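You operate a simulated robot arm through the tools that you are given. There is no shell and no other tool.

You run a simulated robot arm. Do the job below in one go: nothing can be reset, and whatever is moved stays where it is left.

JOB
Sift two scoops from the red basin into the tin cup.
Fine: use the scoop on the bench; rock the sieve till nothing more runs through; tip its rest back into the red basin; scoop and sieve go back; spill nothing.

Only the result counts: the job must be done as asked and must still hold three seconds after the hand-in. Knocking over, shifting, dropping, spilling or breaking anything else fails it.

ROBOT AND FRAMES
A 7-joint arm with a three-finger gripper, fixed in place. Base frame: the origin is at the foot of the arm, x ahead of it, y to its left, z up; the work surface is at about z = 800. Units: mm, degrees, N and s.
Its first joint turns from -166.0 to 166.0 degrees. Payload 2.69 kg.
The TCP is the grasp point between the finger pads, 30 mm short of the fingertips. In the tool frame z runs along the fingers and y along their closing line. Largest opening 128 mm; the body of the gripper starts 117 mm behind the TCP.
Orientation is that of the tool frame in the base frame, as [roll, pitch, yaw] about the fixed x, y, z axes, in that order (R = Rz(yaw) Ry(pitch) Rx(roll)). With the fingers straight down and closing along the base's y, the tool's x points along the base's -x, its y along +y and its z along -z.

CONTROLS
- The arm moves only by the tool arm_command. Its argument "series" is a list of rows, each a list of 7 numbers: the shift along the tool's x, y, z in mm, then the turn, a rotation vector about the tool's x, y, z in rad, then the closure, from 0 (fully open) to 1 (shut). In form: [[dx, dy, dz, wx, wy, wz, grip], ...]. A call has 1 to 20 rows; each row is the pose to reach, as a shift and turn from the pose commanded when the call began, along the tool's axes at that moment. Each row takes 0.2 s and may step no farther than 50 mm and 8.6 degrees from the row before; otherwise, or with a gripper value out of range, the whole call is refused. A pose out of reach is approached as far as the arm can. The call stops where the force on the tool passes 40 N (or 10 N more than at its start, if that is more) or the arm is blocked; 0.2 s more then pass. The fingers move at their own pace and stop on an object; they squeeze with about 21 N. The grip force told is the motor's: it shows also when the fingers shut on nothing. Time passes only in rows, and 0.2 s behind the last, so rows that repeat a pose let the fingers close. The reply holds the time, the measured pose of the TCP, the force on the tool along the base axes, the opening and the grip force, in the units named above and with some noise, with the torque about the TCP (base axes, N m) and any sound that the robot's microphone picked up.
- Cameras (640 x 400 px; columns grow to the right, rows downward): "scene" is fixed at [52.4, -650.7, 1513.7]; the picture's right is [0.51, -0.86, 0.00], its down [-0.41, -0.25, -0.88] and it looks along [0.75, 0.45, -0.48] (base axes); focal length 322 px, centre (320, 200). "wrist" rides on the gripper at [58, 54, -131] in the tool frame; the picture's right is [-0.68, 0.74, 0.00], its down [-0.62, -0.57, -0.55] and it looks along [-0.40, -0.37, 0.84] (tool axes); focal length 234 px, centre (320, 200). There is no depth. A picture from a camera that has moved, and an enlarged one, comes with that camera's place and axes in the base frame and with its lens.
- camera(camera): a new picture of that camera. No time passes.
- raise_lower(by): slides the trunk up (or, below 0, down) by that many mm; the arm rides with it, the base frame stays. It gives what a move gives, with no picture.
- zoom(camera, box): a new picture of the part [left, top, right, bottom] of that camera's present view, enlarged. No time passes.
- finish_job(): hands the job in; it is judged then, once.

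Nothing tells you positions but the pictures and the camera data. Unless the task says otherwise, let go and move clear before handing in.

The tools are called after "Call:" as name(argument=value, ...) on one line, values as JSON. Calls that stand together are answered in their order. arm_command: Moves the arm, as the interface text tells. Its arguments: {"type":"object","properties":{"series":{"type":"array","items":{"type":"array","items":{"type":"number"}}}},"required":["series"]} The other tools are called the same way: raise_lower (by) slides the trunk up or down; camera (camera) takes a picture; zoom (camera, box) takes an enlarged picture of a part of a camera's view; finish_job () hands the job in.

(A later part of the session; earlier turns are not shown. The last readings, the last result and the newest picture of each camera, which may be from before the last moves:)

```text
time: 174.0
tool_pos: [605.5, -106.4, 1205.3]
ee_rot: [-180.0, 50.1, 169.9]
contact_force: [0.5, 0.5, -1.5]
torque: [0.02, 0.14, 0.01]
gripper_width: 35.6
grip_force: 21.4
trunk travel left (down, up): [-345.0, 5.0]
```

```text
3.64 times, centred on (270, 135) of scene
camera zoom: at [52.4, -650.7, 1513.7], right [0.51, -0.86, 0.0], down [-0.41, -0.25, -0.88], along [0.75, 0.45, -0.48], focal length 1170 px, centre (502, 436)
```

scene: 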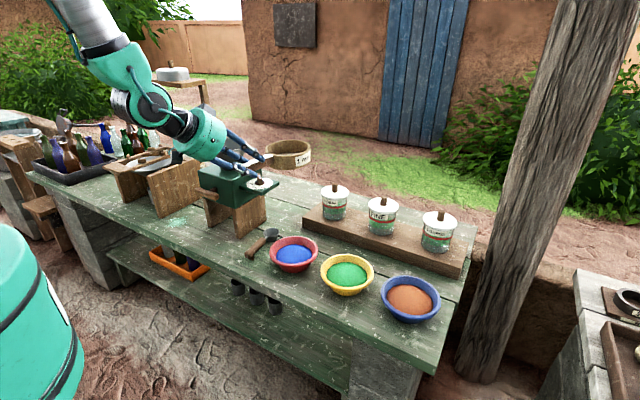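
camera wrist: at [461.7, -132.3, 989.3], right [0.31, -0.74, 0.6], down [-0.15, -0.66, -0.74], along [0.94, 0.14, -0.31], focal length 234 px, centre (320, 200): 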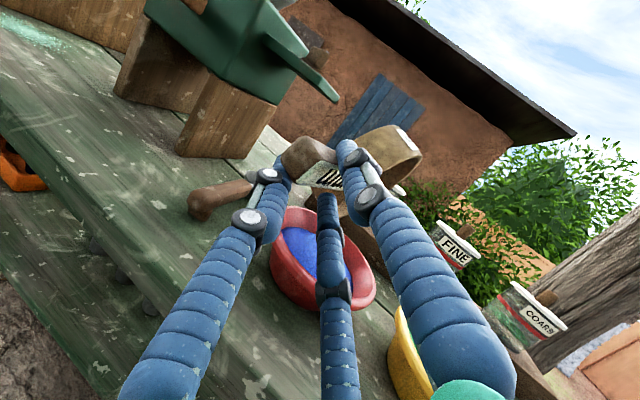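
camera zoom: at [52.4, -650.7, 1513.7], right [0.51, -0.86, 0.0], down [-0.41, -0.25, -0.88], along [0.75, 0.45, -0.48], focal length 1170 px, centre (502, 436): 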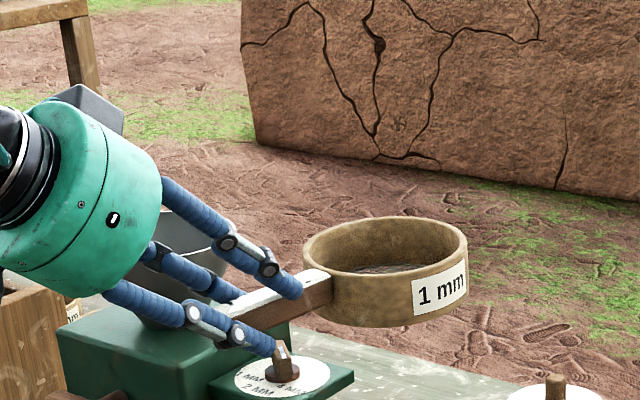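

The sieve is empty and upright. Swinging it back over to the stand.

Call:
arm_command(series=[[-3.4, 38.5, 1.6, -0.0819, 0, -0.068, 1], [-6.8, 76.9, 3.2, -0.1638, 0, -0.136, 1], [-10.1, 115.4, 4.8, -0.2457, 0, -0.204, 1], [-13.5, 153.9, 6.5, -0.3276, 0, -0.272, 1], [-16.9, 192.4, 8.1, -0.4095, 0, -0.34, 1], [-20.3, 230.8, 9.7, -0.4914, 0, -0.408, 1], [-23.6, 269.3, 11.3, -0.5733, 0, -0.476, 1], [-27, 307.8, 12.9, -0.6552, 0, -0.544, 1], [-30.4, 346.2, 14.5, -0.737, 0, -0.6119, 1], [-33.8, 384.7, 16.1, -0.8189, 0, -0.6799, 1], [-37.1, 423.2, 17.7, -0.9008, 0, -0.7479, 1], [-40.5, 461.6, 19.4, -0.9827, 0, -0.8159, 1], [-43.9, 500.1, 21, -1.0646, 0, -0.8839, 1], [-47.3, 538.6, 22.6, -1.1465, 0, -0.9519, 1], [-50.6, 577, 24.2, -1.2284, 0, -1.0199, 1], [-54, 615.5, 25.8, -1.3103, 0, -1.0879, 1], [-54, 615.5, 25.8, -1.3103, 0, -1.0879, 1]])

Call:
zoom(camera="scene", box=[90, 80, 230, 200])

Call:
camera(camera="wrist")

```text
time: 177.6
tool_pos: [767.8, 488.3, 1230.2]
ee_rot: [179.7, 50.3, -92.7]
contact_force: [-0.3, 0.2, -1.2]
torque: [-0.12, 0.01, 0.0]
gripper_width: 35.9
grip_force: 20.9
trunk travel left (down, up): [-345.0, 5.0]
```

```text
3.33 times, centred on (160, 140) of scene
camera zoom: at [52.4, -650.7, 1513.7], right [0.51, -0.86, 0.0], down [-0.41, -0.25, -0.88], along [0.75, 0.45, -0.48], focal length 1072 px, centre (853, 400)
```

zoom: 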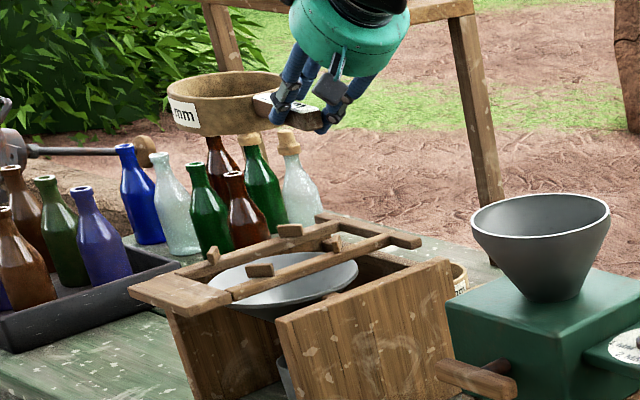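

```text
taken
camera wrist: at [708.4, 353.3, 1269.4], right [-0.72, 0.46, 0.52], down [0.57, -0.05, 0.82], along [0.41, 0.88, -0.22], focal length 234 px, centre (320, 200)
```

wrist: 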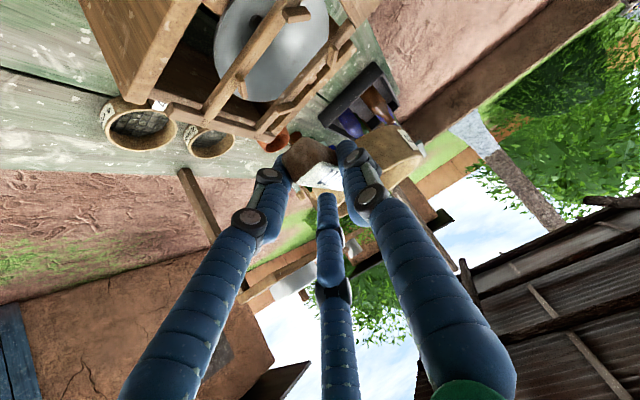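

Back above the stand with the empty sieve. Lowering to just above the blocks, then comparing with its original place.

Call:
arm_command(series=[[22, 0, 19, 0, 0, 0, 1], [46, 0, 40, 0, 0, 0, 1], [70, 0, 61, 0, 0, 0, 1], [92, 0, 80, 0, 0, 0, 1], [107.9, 0.1, 93.7, 0, 0, 0, 1], [107.9, 0.1, 93.7, 0, 0, 0, 1]])

Call:
zoom(camera="scene", box=[115, 125, 195, 180])

Call:
zoom(camera="wrist", box=[220, 70, 440, 230])

```text
time: 179.0
tool_pos: [766.3, 491.2, 1088.2]
ee_rot: [179.8, 50.4, -92.6]
contact_force: [0.5, -0.9, -0.7]
torque: [-0.14, -0.02, 0.02]
gripper_width: 35.7
grip_force: 21.0
trunk travel left (down, up): [-345.0, 5.0]
```

```text
7.27 times, centred on (155, 152) of scene
camera zoom: at [52.4, -650.7, 1513.7], right [0.51, -0.86, 0.0], down [-0.41, -0.25, -0.88], along [0.75, 0.45, -0.48], focal length 2340 px, centre (1520, 546)
```

zoom: 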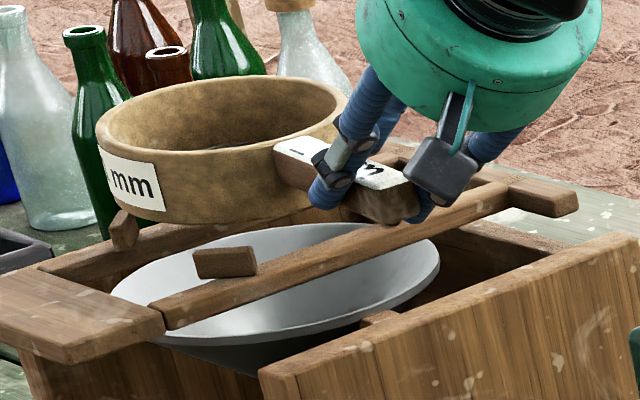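

```text
2.50 times, centred on (330, 150) of wrist
camera zoom: at [706.6, 356.2, 1127.1], right [-0.72, 0.46, 0.52], down [0.57, -0.05, 0.82], along [0.41, 0.88, -0.22], focal length 585 px, centre (295, 325)
```

zoom: 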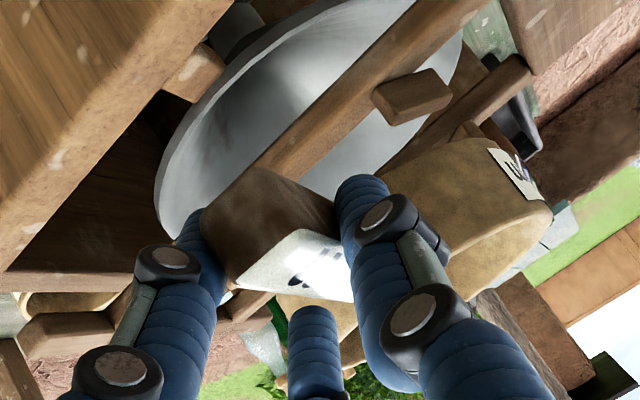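

The ring hangs about 3–4° low at its far end and rolled slightly. I'll correct that and come down to the same height as right after the first lift, to compare pictures.

Call:
arm_command(series=[[0, 0, 0, -0.02, -0.03, 0.0238, 1], [0, 0, 0, -0.0397, -0.06, 0.0476, 1], [4, -0.8, 5, -0.0397, -0.06, 0.0476, 1], [8, -1.6, 9, -0.0397, -0.06, 0.0476, 1], [8, -1.6, 9, -0.0397, -0.06, 0.0476, 1]])

Call:
zoom(camera="scene", box=[110, 125, 210, 195])

Call:
zoom(camera="scene", box=[125, 135, 175, 170])

```text
time: 180.2
tool_pos: [768.2, 494.5, 1075.5]
ee_rot: [173.8, 53.6, -97.4]
contact_force: [-0.2, 0.4, -0.4]
torque: [-0.1, -0.02, 0.01]
gripper_width: 35.7
grip_force: 21.3
trunk travel left (down, up): [-345.0, 5.0]
```

```text
5.71 times, centred on (160, 160) of scene
camera zoom: at [52.4, -650.7, 1513.7], right [0.51, -0.86, 0.0], down [-0.41, -0.25, -0.88], along [0.75, 0.45, -0.48], focal length 1838 px, centre (1234, 429)
```

zoom: 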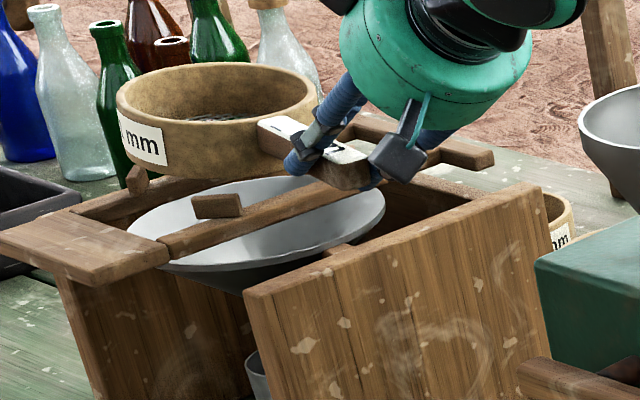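

```text
11.43 times, centred on (150, 152) of scene
camera zoom: at [52.4, -650.7, 1513.7], right [0.51, -0.86, 0.0], down [-0.41, -0.25, -0.88], along [0.75, 0.45, -0.48], focal length 3676 px, centre (2263, 743)
```

zoom: 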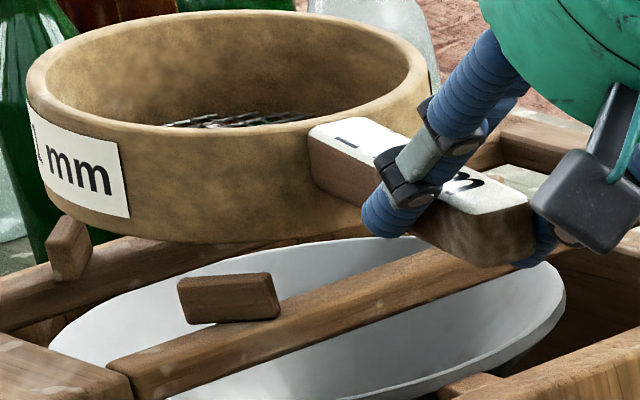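

Measured against the blocks, the ring sits in the same place relative to the hand as when first lifted. I'll lower it to just above the blocks and look again.

Call:
arm_command(series=[[4.4, 1, 2.5, 0, 0, 0, 1], [8.8, 1.9, 5.1, 0, 0, 0, 1], [8.8, 1.9, 5.1, 0, 0, 0, 1]])

Call:
zoom(camera="scene", box=[125, 135, 175, 170])

Call:
zoom(camera="wrist", box=[250, 70, 450, 210])

```text
time: 181.0
tool_pos: [765.2, 493.3, 1065.6]
ee_rot: [173.9, 53.6, -97.4]
contact_force: [0.4, 1.0, -1.9]
torque: [-0.14, -0.01, 0.02]
gripper_width: 35.8
grip_force: 21.2
trunk travel left (down, up): [-345.0, 5.0]
```

```text
11.43 times, centred on (150, 152) of scene
camera zoom: at [52.4, -650.7, 1513.7], right [0.51, -0.86, 0.0], down [-0.41, -0.25, -0.88], along [0.75, 0.45, -0.48], focal length 3676 px, centre (2263, 743)
```

zoom: 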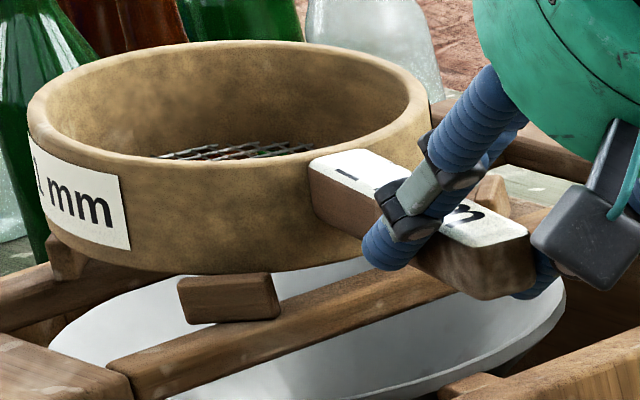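

```text
2.86 times, centred on (350, 140) of wrist
camera zoom: at [707.7, 356.4, 1099.2], right [-0.68, 0.43, 0.59], down [0.61, -0.1, 0.78], along [0.4, 0.9, -0.19], focal length 669 px, centre (234, 371)
```

zoom: 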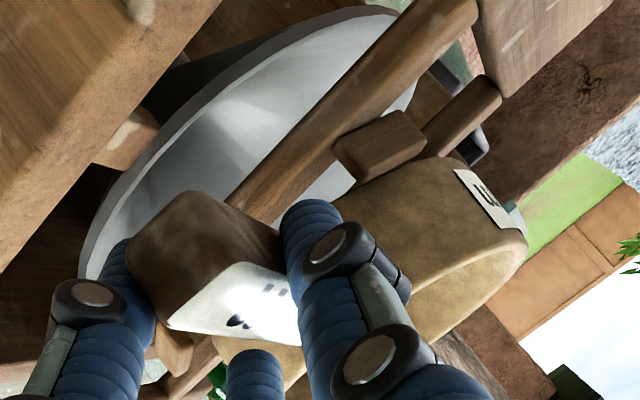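

The ring seems 3–4 mm towards the far left. I'll nudge it over and lower a few millimetres, watching the force.

Call:
arm_command(series=[[1.6, -2.1, -2.4, 0, 0, 0, 1], [3.6, -2.3, -0.9, 0, 0, 0, 1], [5.6, -2.4, 0.5, 0, 0, 0, 1], [5.6, -2.4, 0.5, 0, 0, 0, 1]])

Call:
zoom(camera="scene", box=[125, 135, 175, 170])

Call:
zoom(camera="wrist", box=[250, 70, 450, 210])

```text
time: 182.0
tool_pos: [767.4, 491.5, 1061.8]
ee_rot: [173.9, 53.6, -97.3]
contact_force: [-0.7, 0.9, -1.2]
torque: [-0.14, 0.0, 0.01]
gripper_width: 35.6
grip_force: 20.9
trunk travel left (down, up): [-345.0, 5.0]
```

```text
11.43 times, centred on (150, 152) of scene
camera zoom: at [52.4, -650.7, 1513.7], right [0.51, -0.86, 0.0], down [-0.41, -0.25, -0.88], along [0.75, 0.45, -0.48], focal length 3676 px, centre (2263, 743)
```

zoom: 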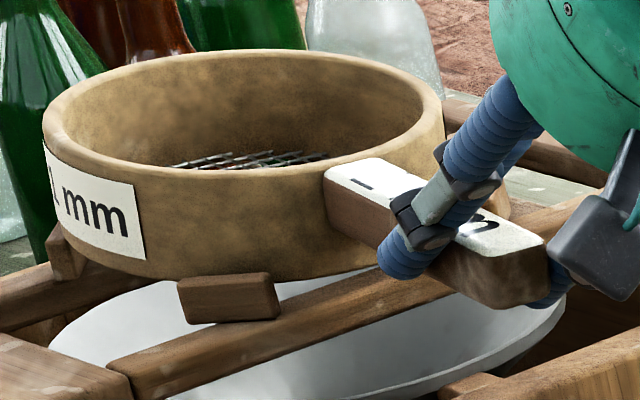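

```text
2.86 times, centred on (350, 140) of wrist
camera zoom: at [710.2, 353.2, 1095.6], right [-0.68, 0.43, 0.59], down [0.61, -0.1, 0.78], along [0.4, 0.9, -0.19], focal length 669 px, centre (234, 371)
```

zoom: 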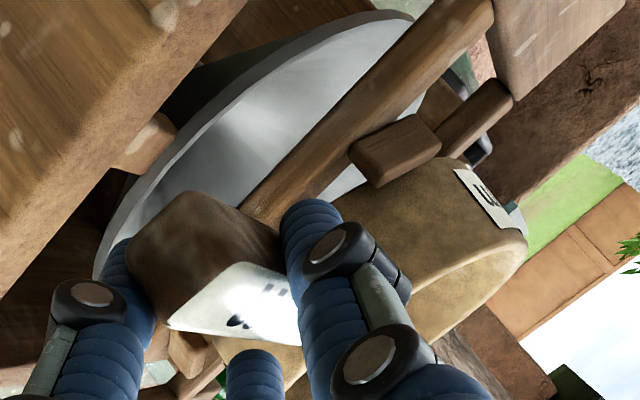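

Column position now matches the rest position. Lowering on in small steps.

Call:
arm_command(series=[[2, -0.2, 1.5, 0, 0, 0, 1], [4, -0.3, 3, 0, 0, 0, 1], [4, -0.3, 3, 0, 0, 0, 1]])

Call:
zoom(camera="scene", box=[125, 135, 175, 170])

```text
time: 182.8
tool_pos: [768.7, 490.5, 1057.0]
ee_rot: [173.9, 53.7, -97.3]
contact_force: [0.9, 1.5, 4.7]
torque: [0.9, 0.17, -0.25]
gripper_width: 35.7
grip_force: 21.4
trunk travel left (down, up): [-345.0, 5.0]
```

```text
11.43 times, centred on (150, 152) of scene
camera zoom: at [52.4, -650.7, 1513.7], right [0.51, -0.86, 0.0], down [-0.41, -0.25, -0.88], along [0.75, 0.45, -0.48], focal length 3676 px, centre (2263, 743)
```

zoom: 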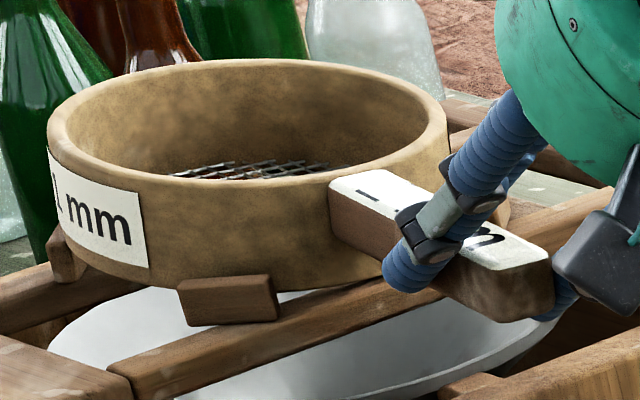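

The far edge has touched its rail first: the ring is about 1–1.5° off level. I'll trim that and lower the last millimetres.

Call:
arm_command(series=[[0, 0, 0, -0.0165, -0.0136, 0.0211, 1], [1.6, -0.1, 1.2, -0.0165, -0.0136, 0.0211, 1], [3.2, -0.3, 2.4, -0.0165, -0.0136, 0.0211, 1], [3.2, -0.3, 2.4, -0.0165, -0.0136, 0.0211, 1]])

Call:
zoom(camera="scene", box=[125, 135, 175, 170])

Call:
zoom(camera="wrist", box=[250, 70, 450, 210])

```text
time: 183.8
tool_pos: [768.2, 490.1, 1054.6]
ee_rot: [171.2, 54.3, -99.5]
contact_force: [-3.0, -1.3, 10.6]
torque: [0.88, -0.23, 0.17]
gripper_width: 35.9
grip_force: 21.3
trunk travel left (down, up): [-345.0, 5.0]
```

```text
11.43 times, centred on (150, 152) of scene
camera zoom: at [52.4, -650.7, 1513.7], right [0.51, -0.86, 0.0], down [-0.41, -0.25, -0.88], along [0.75, 0.45, -0.48], focal length 3676 px, centre (2263, 743)
```

zoom: 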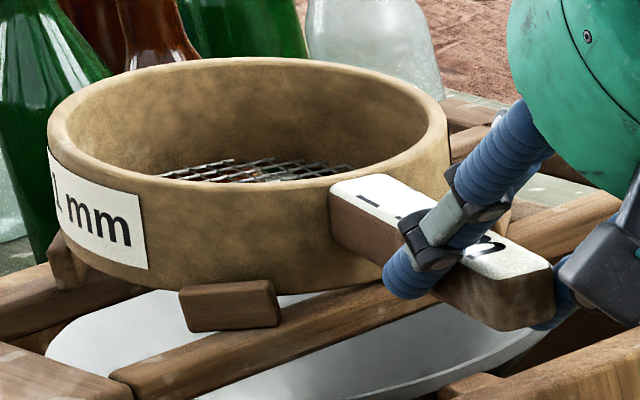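

```text
2.86 times, centred on (350, 140) of wrist
camera zoom: at [711.6, 352.6, 1086.6], right [-0.67, 0.42, 0.62], down [0.63, -0.12, 0.77], along [0.39, 0.9, -0.19], focal length 669 px, centre (234, 371)
```

zoom: 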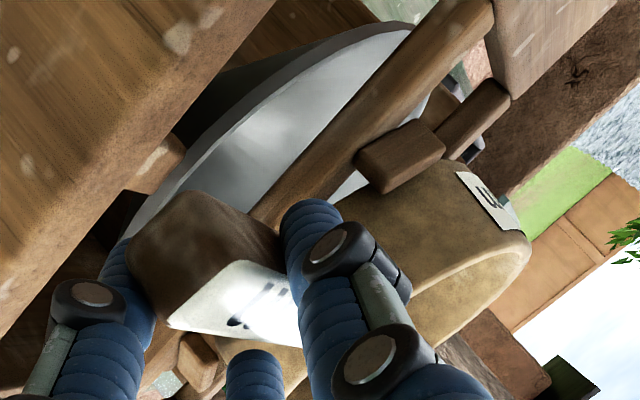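

The ring is still about 10 mm above its seat, so it has landed on blocks. I'll compare the stand with the earlier view before doing anything else.

Call:
zoom(camera="scene", box=[115, 125, 195, 180])

Call:
zoom(camera="scene", box=[100, 130, 220, 220])

```text
7.27 times, centred on (155, 152) of scene
camera zoom: at [52.4, -650.7, 1513.7], right [0.51, -0.86, 0.0], down [-0.41, -0.25, -0.88], along [0.75, 0.45, -0.48], focal length 2340 px, centre (1520, 546)
```

zoom: 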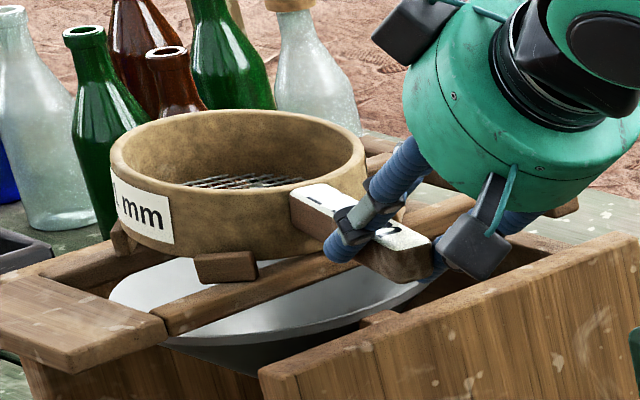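

```text
4.44 times, centred on (160, 175) of scene
camera zoom: at [52.4, -650.7, 1513.7], right [0.51, -0.86, 0.0], down [-0.41, -0.25, -0.88], along [0.75, 0.45, -0.48], focal length 1430 px, centre (1031, 311)
```

zoom: 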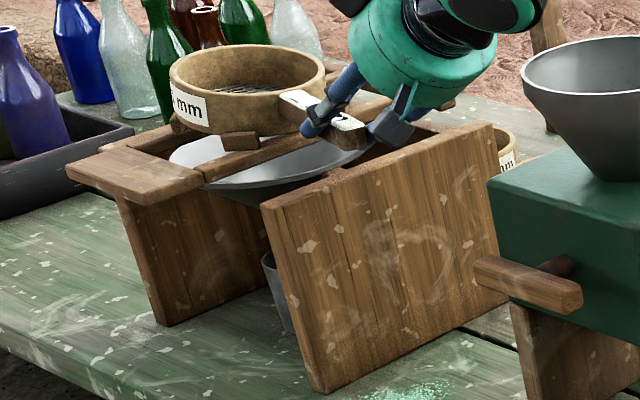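

The two views together say the ring is only about 3 mm too far in +y. I'll lift it free, shift it back by that, and come down again to the contact height.

Call:
arm_command(series=[[-3.3, 0.4, -2.3, 0, 0, 0, 1], [-6.5, 0.7, -4.6, 0, 0, 0, 1], [-4.8, 0.6, -7.1, 0, 0, 0, 1], [-2.4, 0.3, -5.4, 0, 0, 0, 1], [-0.7, 0.2, -4.2, 0, 0, 0, 1], [-0.7, 0.2, -4.2, 0, 0, 0, 1]])

Call:
zoom(camera="scene", box=[125, 135, 175, 170])

Call:
zoom(camera="wrist", box=[250, 70, 450, 210])

```text
time: 185.2
tool_pos: [768.5, 487.0, 1054.4]
ee_rot: [171.1, 54.3, -99.6]
contact_force: [0.2, -0.1, 3.7]
torque: [0.29, -0.1, 0.02]
gripper_width: 35.6
grip_force: 21.4
trunk travel left (down, up): [-345.0, 5.0]
```

```text
11.43 times, centred on (150, 152) of scene
camera zoom: at [52.4, -650.7, 1513.7], right [0.51, -0.86, 0.0], down [-0.41, -0.25, -0.88], along [0.75, 0.45, -0.48], focal length 3676 px, centre (2263, 743)
```

zoom: 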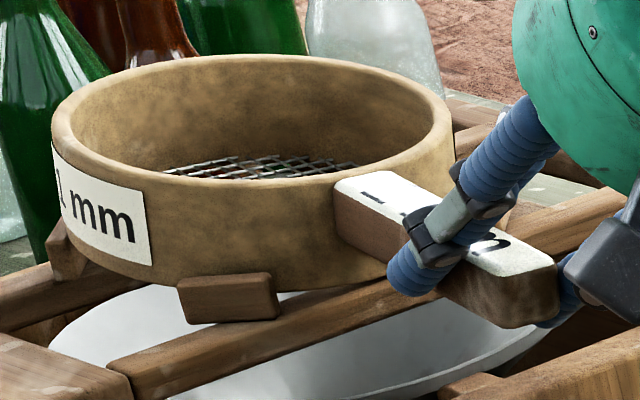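

```text
2.86 times, centred on (350, 140) of wrist
camera zoom: at [711.5, 349.3, 1088.5], right [-0.67, 0.42, 0.62], down [0.63, -0.12, 0.77], along [0.39, 0.9, -0.19], focal length 669 px, centre (234, 371)
```

zoom: 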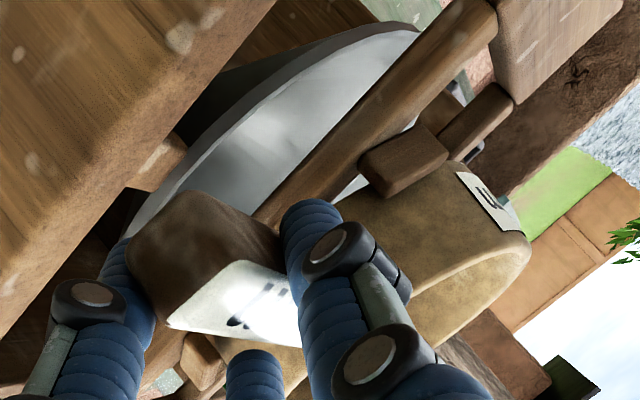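

The ring now touches the opposite (near) block, so the seat is a snug fit. I'll loosen the fingers slightly so the sieve rests by its own weight and can self-align, still caged by the hand.

Call:
arm_command(series=[[0, 0, 0, 0, 0, 0, 0.72], [0, 0, 0, 0, 0, 0, 0.71], [0, 0, 0, 0, 0, 0, 0.7], [0, 0, 0, 0, 0, 0, 0.69], [0, 0, 0, 0, 0, 0, 0.68], [0, 0, 0, 0, 0, 0, 0.67]])

Call:
zoom(camera="scene", box=[125, 135, 175, 170])

Call:
zoom(camera="wrist", box=[250, 70, 450, 210])

```text
time: 186.6
tool_pos: [767.5, 487.2, 1054.3]
ee_rot: [171.1, 54.3, -99.6]
contact_force: [0.5, 0.7, -0.6]
torque: [0.01, -0.03, 0.01]
gripper_width: 42.3
grip_force: 0.0
trunk travel left (down, up): [-345.0, 5.0]
```

```text
11.43 times, centred on (150, 152) of scene
camera zoom: at [52.4, -650.7, 1513.7], right [0.51, -0.86, 0.0], down [-0.41, -0.25, -0.88], along [0.75, 0.45, -0.48], focal length 3676 px, centre (2263, 743)
```

zoom: 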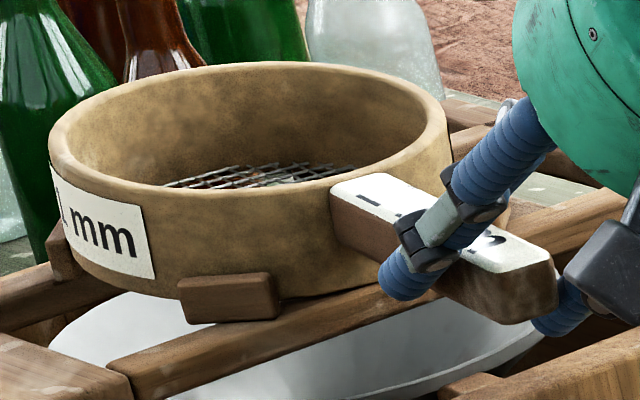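

```text
2.86 times, centred on (350, 140) of wrist
camera zoom: at [711.3, 349.3, 1087.9], right [-0.67, 0.42, 0.62], down [0.63, -0.12, 0.77], along [0.39, 0.9, -0.19], focal length 669 px, centre (234, 371)
```

zoom: 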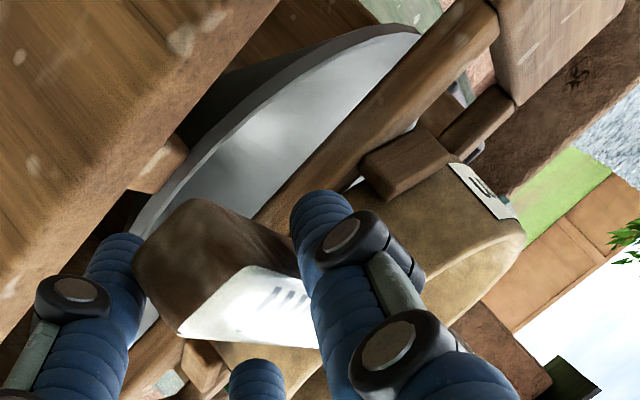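

The -x side has dropped into its seat; only the near-right side still sits on its block. I'll grip softly, shift it about 3 mm to the left, and let go again.

Call:
arm_command(series=[[0, 0, 0, 0, 0, 0, 0.72], [0, 0, 0, 0, 0, 0, 0.8], [0, 0, 0, 0, 0, 0, 0.9], [-0.9, 0.8, 1, 0, 0, 0, 0.9], [-1.8, 1.6, 1.9, 0, 0, 0, 0.9], [-1.8, 1.6, 1.9, 0, 0, 0, 0.9], [-1.8, 1.6, 1.9, 0, 0, 0, 0.72], [-1.8, 1.6, 1.9, 0, 0, 0, 0.7], [-1.8, 1.6, 1.9, 0, 0, 0, 0.68], [-1.8, 1.6, 1.9, 0, 0, 0, 0.67]])

Call:
zoom(camera="scene", box=[125, 135, 175, 170])

Call:
zoom(camera="wrist", box=[250, 70, 450, 210])

```text
time: 188.8
tool_pos: [765.7, 490.3, 1054.9]
ee_rot: [171.1, 54.2, -99.6]
contact_force: [0.3, -0.2, 0.4]
torque: [0.04, 0.0, -0.02]
gripper_width: 42.2
grip_force: 0.0
trunk travel left (down, up): [-345.0, 5.0]
```

```text
11.43 times, centred on (150, 152) of scene
camera zoom: at [52.4, -650.7, 1513.7], right [0.51, -0.86, 0.0], down [-0.41, -0.25, -0.88], along [0.75, 0.45, -0.48], focal length 3676 px, centre (2263, 743)
```

zoom: 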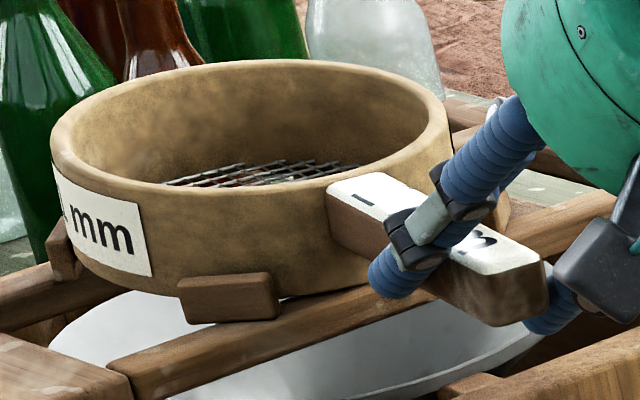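

```text
2.86 times, centred on (350, 140) of wrist
camera zoom: at [709.7, 352.2, 1088.5], right [-0.67, 0.42, 0.62], down [0.63, -0.12, 0.77], along [0.39, 0.9, -0.19], focal length 669 px, centre (234, 371)
```

zoom: 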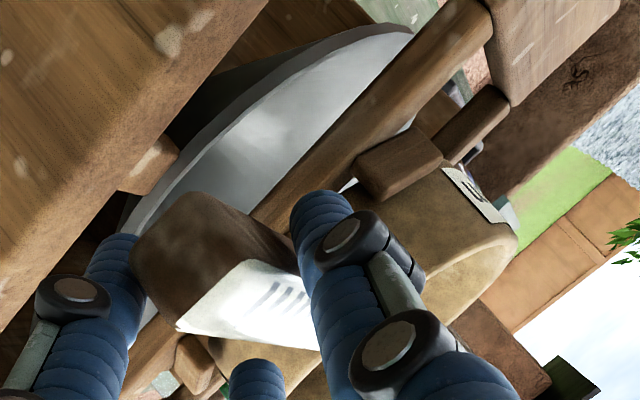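

It rests stably but still partly on top of the blocks. I'll let go fully, back the hand out, and look from above to see the exact offset.

Call:
arm_command(series=[[0, 0, 0, 0, 0, 0, 0.6], [0, 0, 0, 0, 0, 0, 0.5], [0, 0, -20, 0, 0, 0, 0.5], [0, 0, -45, 0, 0, 0, 0.5], [0, 0, -75, 0, 0, 0, 0.5], [0, 0, -110, 0, 0, 0, 0.5]])

Call:
zoom(camera="scene", box=[115, 125, 195, 180])

Call:
camera(camera="wrist")

```text
time: 190.2
tool_pos: [766.5, 401.3, 1120.4]
ee_rot: [171.1, 54.3, -99.5]
contact_force: [-0.4, 0.0, 0.2]
torque: [0.01, -0.03, -0.02]
gripper_width: 64.0
grip_force: 0.1
trunk travel left (down, up): [-345.0, 5.0]
```

```text
7.27 times, centred on (155, 152) of scene
camera zoom: at [52.4, -650.7, 1513.7], right [0.51, -0.86, 0.0], down [-0.41, -0.25, -0.88], along [0.75, 0.45, -0.48], focal length 2340 px, centre (1520, 546)
```

zoom: 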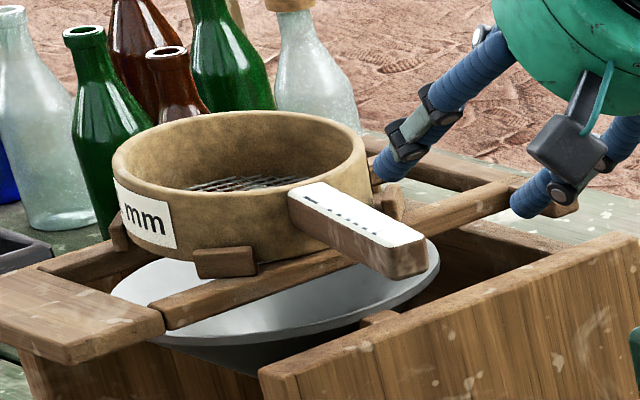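

```text
taken
camera wrist: at [709.8, 263.0, 1153.3], right [-0.67, 0.42, 0.62], down [0.63, -0.12, 0.76], along [0.39, 0.9, -0.19], focal length 234 px, centre (320, 200)
```

wrist: 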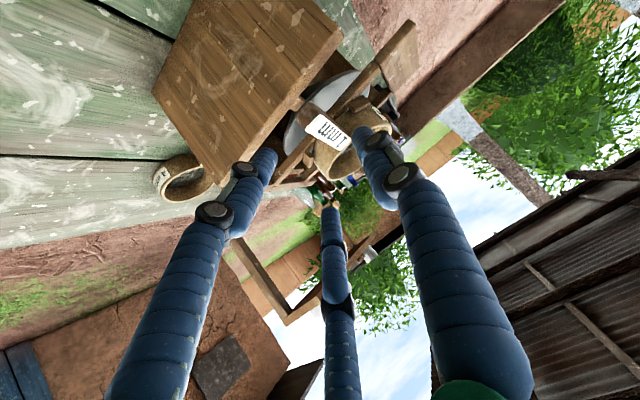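

The sieve rests with its far side still up on the blocks and its handle end low. To measure it properly I'll return to the very first overhead viewpoint, where I have a reference picture of it seated.

Call:
arm_command(series=[[-23.2, 17.8, -18.8, 0.0079, 0.1193, -0.01, 0.3], [-46.4, 35.5, -37.5, 0.0158, 0.2386, -0.0201, 0.2], [-69.5, 53.3, -56.3, 0.0237, 0.3579, -0.0301, 0.1], [-92.7, 71, -75.1, 0.0316, 0.4772, -0.0401, 0], [-115.9, 88.8, -93.8, 0.0394, 0.5964, -0.0501, 0], [-139.1, 106.5, -112.6, 0.0473, 0.7157, -0.0602, 0], [-162.2, 124.3, -131.3, 0.0552, 0.835, -0.0702, 0], [-185.4, 142, -150.1, 0.0631, 0.9543, -0.0802, 0], [-185.4, 142, -150.1, 0.0631, 0.9543, -0.0802, 0]])

Call:
zoom(camera="wrist", box=[250, 110, 420, 270])

Call:
zoom(camera="wrist", box=[290, 150, 390, 240])

```text
time: 192.2
tool_pos: [630.1, 380.5, 1339.7]
ee_rot: [176.5, 12.5, -90.4]
contact_force: [-0.6, -1.7, 0.4]
torque: [-0.01, -0.1, -0.03]
gripper_width: 127.8
grip_force: 0.1
out of reach, approached as far as the arm can: row 7, 8, 9
trunk travel left (down, up): [-345.0, 5.0]
```

```text
2.50 times, centred on (335, 190) of wrist
camera zoom: at [584.2, 295.9, 1459.2], right [-0.73, 0.66, 0.19], down [0.6, 0.49, 0.63], along [0.32, 0.58, -0.75], focal length 585 px, centre (282, 225)
```

zoom: 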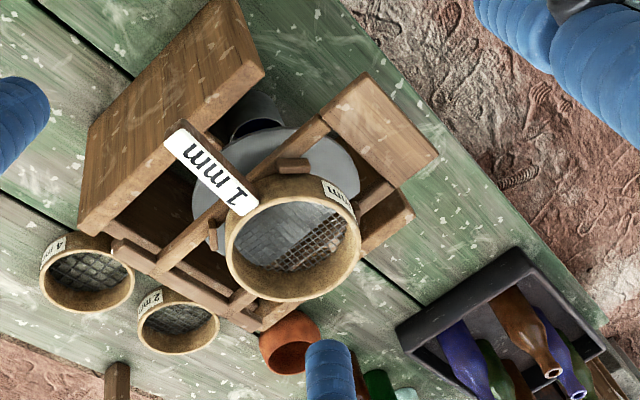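

```text
4.44 times, centred on (340, 195) of wrist
camera zoom: at [584.2, 295.9, 1459.2], right [-0.73, 0.66, 0.19], down [0.6, 0.49, 0.63], along [0.32, 0.58, -0.75], focal length 1041 px, centre (231, 222)
```

zoom: 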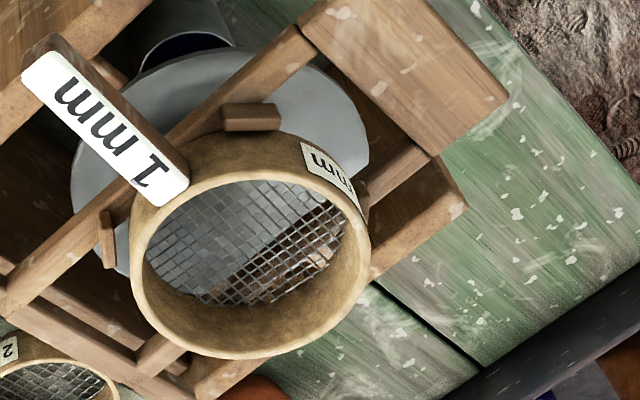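

Very useful: blue powder is visible in the tin cup, and the blocks are where they were. The sieve is tilted about 10° with its far edge up on the far blocks, only a few millimetres too far in +y. I'll go back to its handle to re-seat it.

Call:
arm_command(series=[[0.9, -17.8, 29.9, 0.0088, -0.0928, -0.0006, 0.2], [1.8, -35.5, 59.8, 0.0176, -0.1856, -0.0012, 0.4], [2.6, -53.3, 89.7, 0.0263, -0.2783, -0.0018, 0.5], [3.5, -71, 119.6, 0.0351, -0.3711, -0.0024, 0.5], [4.4, -88.8, 149.5, 0.0439, -0.4639, -0.003, 0.5], [5.3, -106.5, 179.4, 0.0527, -0.5567, -0.0036, 0.5], [6.1, -124.3, 209.3, 0.0614, -0.6494, -0.0042, 0.5], [7, -142, 239.2, 0.0702, -0.7422, -0.0048, 0.5], [7, -142, 239.2, 0.0702, -0.7422, -0.0048, 0.5]])

Call:
zoom(camera="wrist", box=[220, 70, 440, 230])

Call:
zoom(camera="scene", box=[115, 125, 195, 180])

```text
time: 194.2
tool_pos: [762.5, 428.2, 1095.9]
ee_rot: [-179.9, 55.1, -91.6]
contact_force: [0.2, 0.6, -0.1]
torque: [0.03, 0.04, 0.05]
gripper_width: 63.9
grip_force: 0.0
trunk travel left (down, up): [-345.0, 5.0]
```

```text
2.50 times, centred on (330, 150) of wrist
camera zoom: at [704.3, 288.1, 1122.8], right [-0.73, 0.41, 0.55], down [0.56, -0.11, 0.82], along [0.4, 0.91, -0.15], focal length 585 px, centre (295, 325)
```

zoom: 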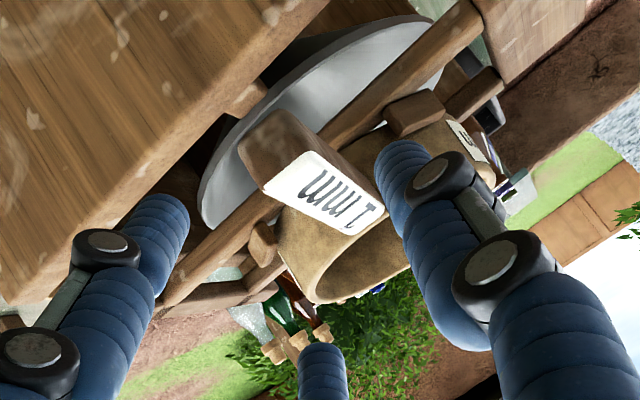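

```text
7.27 times, centred on (155, 152) of scene
camera zoom: at [52.4, -650.7, 1513.7], right [0.51, -0.86, 0.0], down [-0.41, -0.25, -0.88], along [0.75, 0.45, -0.48], focal length 2340 px, centre (1520, 546)
```

zoom: 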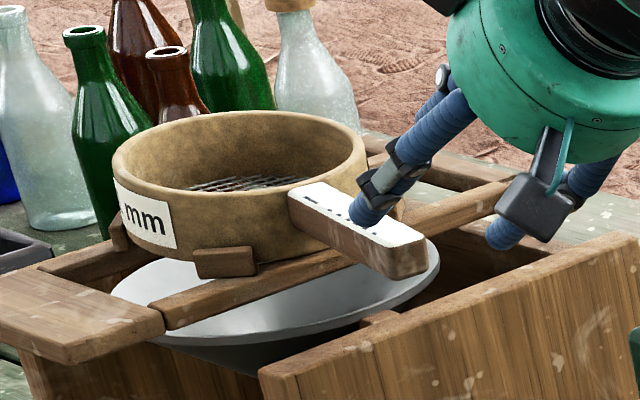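

The handle end is where I computed it. Moving in along it, 5 mm over in -x, and closing.

Call:
arm_command(series=[[-0.2, 6.7, 0, 0, 0, 0, 0.5], [-0.4, 6.7, 22, 0, 0, 0, 0.5], [-0.6, 6.7, 45, 0, 0, 0, 0.5], [-0.8, 6.7, 68, 0, 0, 0, 0.5], [-1, 6.7, 86.8, 0, 0, 0, 0.5], [-1, 6.7, 86.8, 0, 0, 0, 0.6], [-1, 6.7, 86.8, 0, 0, 0, 0.7], [-1, 6.7, 86.8, 0, 0, 0, 0.8], [-1, 6.7, 86.8, 0, 0, 0, 1], [-1, 6.7, 86.8, 0, 0, 0, 1]])

Call:
zoom(camera="scene", box=[115, 125, 195, 180])

Call:
zoom(camera="wrist", box=[220, 70, 440, 230])

```text
time: 196.4
tool_pos: [757.7, 498.4, 1047.7]
ee_rot: [180.0, 55.1, -91.6]
contact_force: [11.5, -3.3, 5.0]
torque: [0.44, -0.12, -1.67]
gripper_width: 41.6
grip_force: 21.1
trunk travel left (down, up): [-345.0, 5.0]
```

```text
7.27 times, centred on (155, 152) of scene
camera zoom: at [52.4, -650.7, 1513.7], right [0.51, -0.86, 0.0], down [-0.41, -0.25, -0.88], along [0.75, 0.45, -0.48], focal length 2340 px, centre (1520, 546)
```

zoom: 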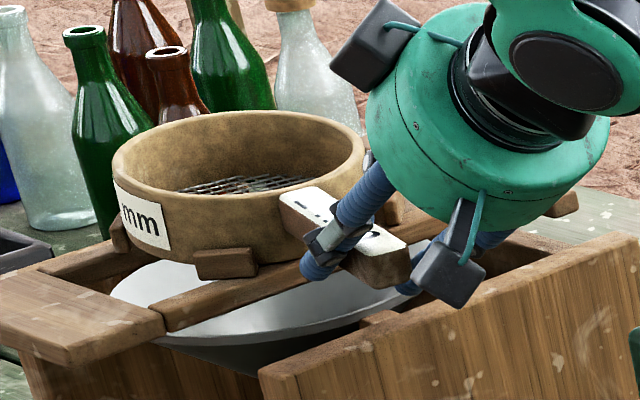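

```text
2.50 times, centred on (330, 150) of wrist
camera zoom: at [700.5, 361.1, 1074.7], right [-0.73, 0.41, 0.55], down [0.56, -0.11, 0.82], along [0.4, 0.91, -0.15], focal length 585 px, centre (295, 325)
```

zoom: 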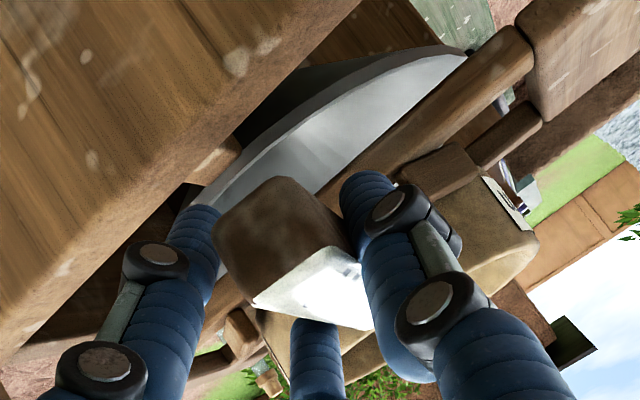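

Same twist as at the first grip: the handle is yawed about 3° from my tool. Relaxing it by turning the hand slightly.

Call:
arm_command(series=[[0, -1, 0, 0.0205, 0, 0.0143, 1], [0, -2, 0, 0.041, 0, 0.0287, 1], [0, -2, 0, 0.041, 0, 0.0287, 1]])

Call:
zoom(camera="scene", box=[115, 125, 195, 180])

```text
time: 197.2
tool_pos: [759.9, 499.4, 1047.1]
ee_rot: [180.0, 54.8, -94.5]
contact_force: [2.0, -2.6, 5.6]
torque: [0.3, -0.02, -0.62]
gripper_width: 37.1
grip_force: 21.0
trunk travel left (down, up): [-345.0, 5.0]
```

```text
7.27 times, centred on (155, 152) of scene
camera zoom: at [52.4, -650.7, 1513.7], right [0.51, -0.86, 0.0], down [-0.41, -0.25, -0.88], along [0.75, 0.45, -0.48], focal length 2340 px, centre (1520, 546)
```

zoom: 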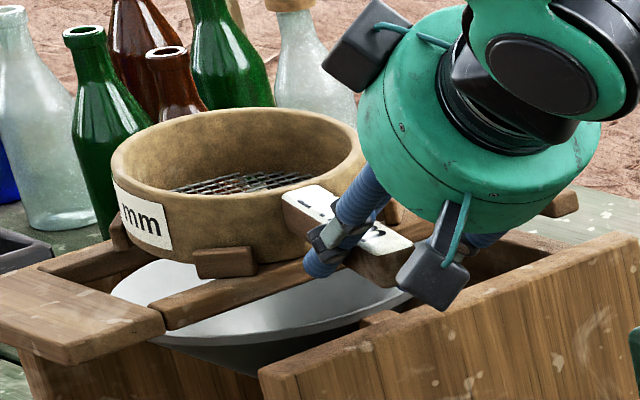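

Grip settled. Now I lift the sieve clear, level it (about 10.7° at the handle), and bring it over its seat, 15–18 mm up.

Call:
arm_command(series=[[-6.8, 0, -4.8, 0, 0, 0, 1], [-13.6, 0, -9.6, 0, 0, 0, 1], [-20.4, 0, -14.4, 0, 0, 0, 1], [-21.5, 0.3, -17.5, 0.0028, 0.0621, -0.004, 1], [-22.6, 0.7, -20.5, 0.0057, 0.1243, -0.008, 1], [-23.7, 1, -23.6, 0.0085, 0.1864, -0.012, 1], [-23.7, 1, -23.6, 0.0085, 0.1864, -0.012, 1]])

Call:
zoom(camera="scene", box=[115, 125, 195, 180])

Call:
zoom(camera="scene", box=[125, 135, 175, 170])

Call:
zoom(camera="wrist", box=[220, 70, 440, 230])

```text
time: 198.8
tool_pos: [759.6, 495.1, 1082.7]
ee_rot: [-178.8, 44.3, -93.3]
contact_force: [1.5, 2.8, 4.5]
torque: [0.59, 0.23, -0.21]
gripper_width: 35.6
grip_force: 20.9
trunk travel left (down, up): [-345.0, 5.0]
```

```text
7.27 times, centred on (155, 152) of scene
camera zoom: at [52.4, -650.7, 1513.7], right [0.51, -0.86, 0.0], down [-0.41, -0.25, -0.88], along [0.75, 0.45, -0.48], focal length 2340 px, centre (1520, 546)
```

zoom: 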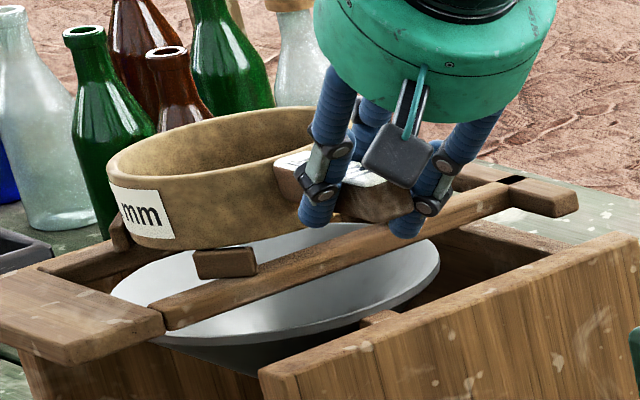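

```text
11.43 times, centred on (150, 152) of scene
camera zoom: at [52.4, -650.7, 1513.7], right [0.51, -0.86, 0.0], down [-0.41, -0.25, -0.88], along [0.75, 0.45, -0.48], focal length 3676 px, centre (2263, 743)
```

zoom: 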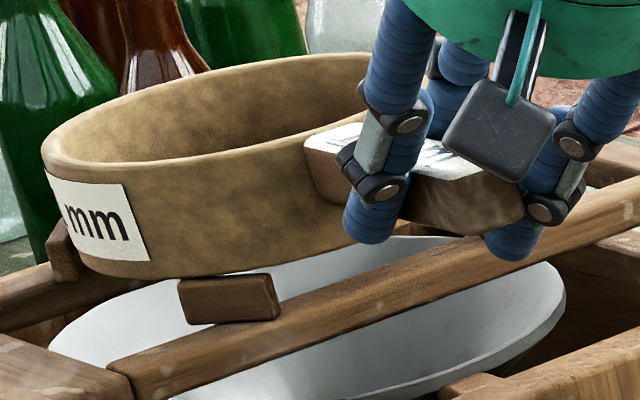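

```text
2.50 times, centred on (330, 150) of wrist
camera zoom: at [693.8, 366.6, 1134.4], right [-0.7, 0.54, 0.46], down [0.56, 0.02, 0.83], along [0.44, 0.84, -0.31], focal length 585 px, centre (295, 325)
```

zoom: 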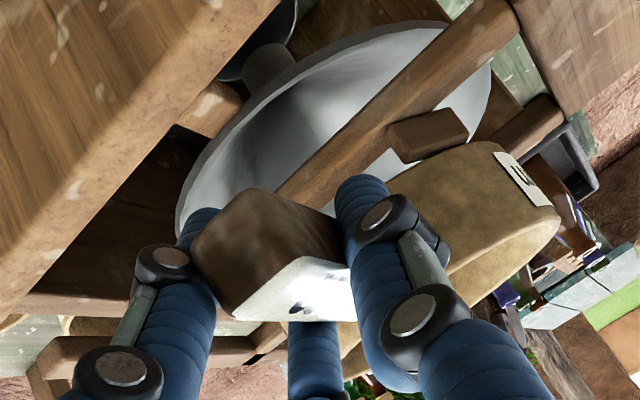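

Important finding: comparing with the pictures just after the first lift, the seat itself is tilted (far side lower), so this present tilt is right, and my levelling had been the mistake. The contact now is on the two -x blocks, so I'll lift slightly and shift 4 mm in +x.

Call:
arm_command(series=[[-2.8, 0, -2.9, 0, 0, 0, 1], [-2.9, -2, -2.8, 0, 0, 0, 1], [-3, -4, -2.6, 0, 0, 0, 1], [-3, -4, -2.6, 0, 0, 0, 1]])

Call:
zoom(camera="scene", box=[125, 135, 175, 170])

Call:
zoom(camera="scene", box=[110, 125, 210, 195])

Call:
zoom(camera="wrist", box=[250, 70, 450, 210])

```text
time: 199.8
tool_pos: [761.5, 492.2, 1085.4]
ee_rot: [-178.7, 44.2, -93.6]
contact_force: [0.9, -0.2, -1.6]
torque: [-0.14, -0.03, -0.01]
gripper_width: 36.0
grip_force: 20.7
trunk travel left (down, up): [-345.0, 5.0]
```

```text
11.43 times, centred on (150, 152) of scene
camera zoom: at [52.4, -650.7, 1513.7], right [0.51, -0.86, 0.0], down [-0.41, -0.25, -0.88], along [0.75, 0.45, -0.48], focal length 3676 px, centre (2263, 743)
```

zoom: 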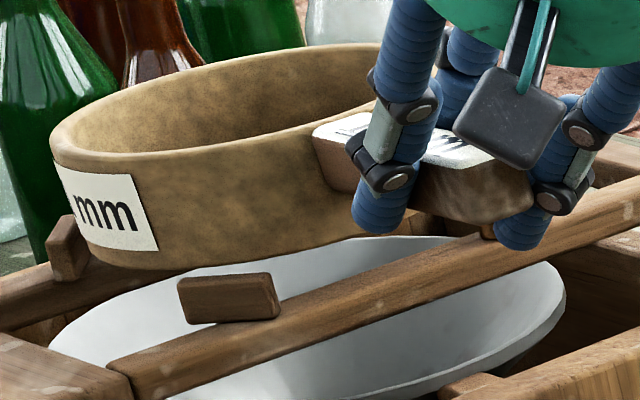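

```text
5.71 times, centred on (160, 160) of scene
camera zoom: at [52.4, -650.7, 1513.7], right [0.51, -0.86, 0.0], down [-0.41, -0.25, -0.88], along [0.75, 0.45, -0.48], focal length 1838 px, centre (1234, 429)
```

zoom: 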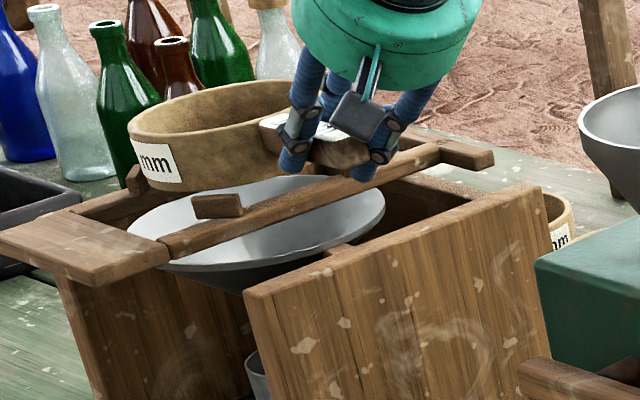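

```text
2.86 times, centred on (350, 140) of wrist
camera zoom: at [697.6, 365.9, 1137.3], right [-0.7, 0.54, 0.46], down [0.56, 0.02, 0.83], along [0.44, 0.84, -0.31], focal length 669 px, centre (234, 371)
```

zoom: 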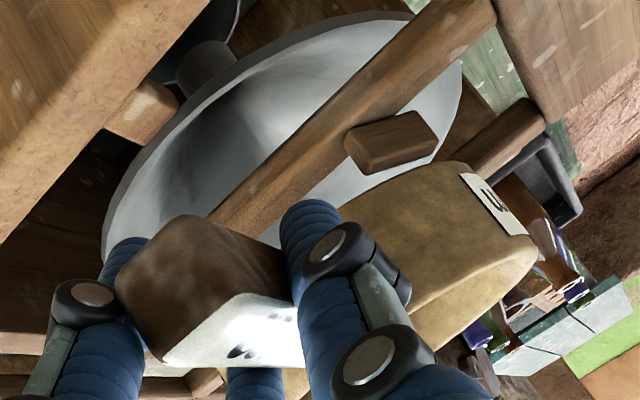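

The sieve hangs free and about 2° past the seat's tilt. I'll turn it back by that and lower to the height of the first-lift reference picture.

Call:
arm_command(series=[[0, 0, 0, -0.0008, -0.02, 0.0012, 1], [0, 0, 0, -0.0016, -0.0399, 0.0024, 1], [2.8, 0, 2.8, -0.0016, -0.0399, 0.0024, 1], [5.6, 0.1, 5.7, -0.0016, -0.0399, 0.0024, 1], [5.6, 0.1, 5.7, -0.0016, -0.0399, 0.0024, 1]])

Call:
zoom(camera="scene", box=[125, 135, 175, 170])

Call:
zoom(camera="scene", box=[110, 125, 210, 195])

```text
time: 201.0
tool_pos: [761.3, 494.5, 1077.9]
ee_rot: [-178.9, 46.5, -93.6]
contact_force: [-0.2, -0.1, -2.7]
torque: [-0.11, -0.02, -0.06]
gripper_width: 35.4
grip_force: 20.4
trunk travel left (down, up): [-345.0, 5.0]
```

```text
11.43 times, centred on (150, 152) of scene
camera zoom: at [52.4, -650.7, 1513.7], right [0.51, -0.86, 0.0], down [-0.41, -0.25, -0.88], along [0.75, 0.45, -0.48], focal length 3676 px, centre (2263, 743)
```

zoom: 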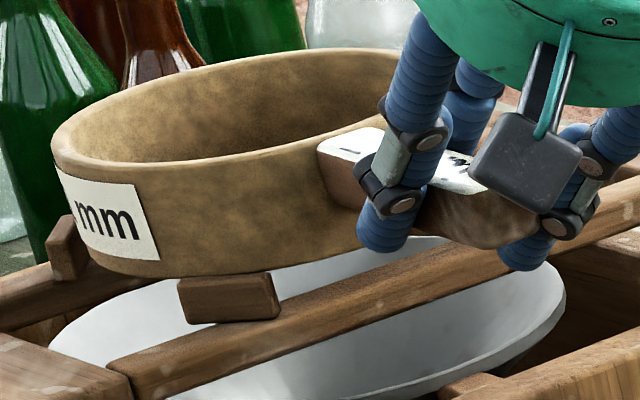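

```text
5.71 times, centred on (160, 160) of scene
camera zoom: at [52.4, -650.7, 1513.7], right [0.51, -0.86, 0.0], down [-0.41, -0.25, -0.88], along [0.75, 0.45, -0.48], focal length 1838 px, centre (1234, 429)
```

zoom: 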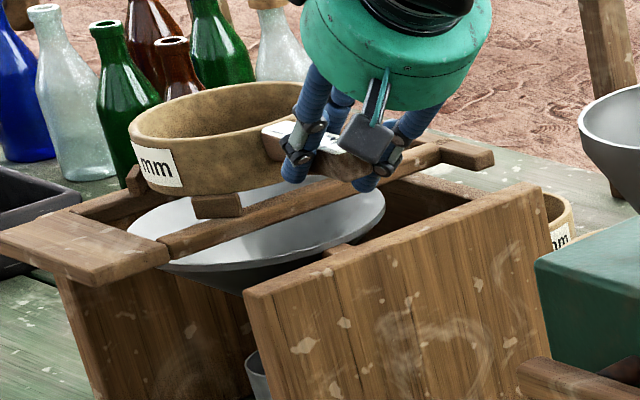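

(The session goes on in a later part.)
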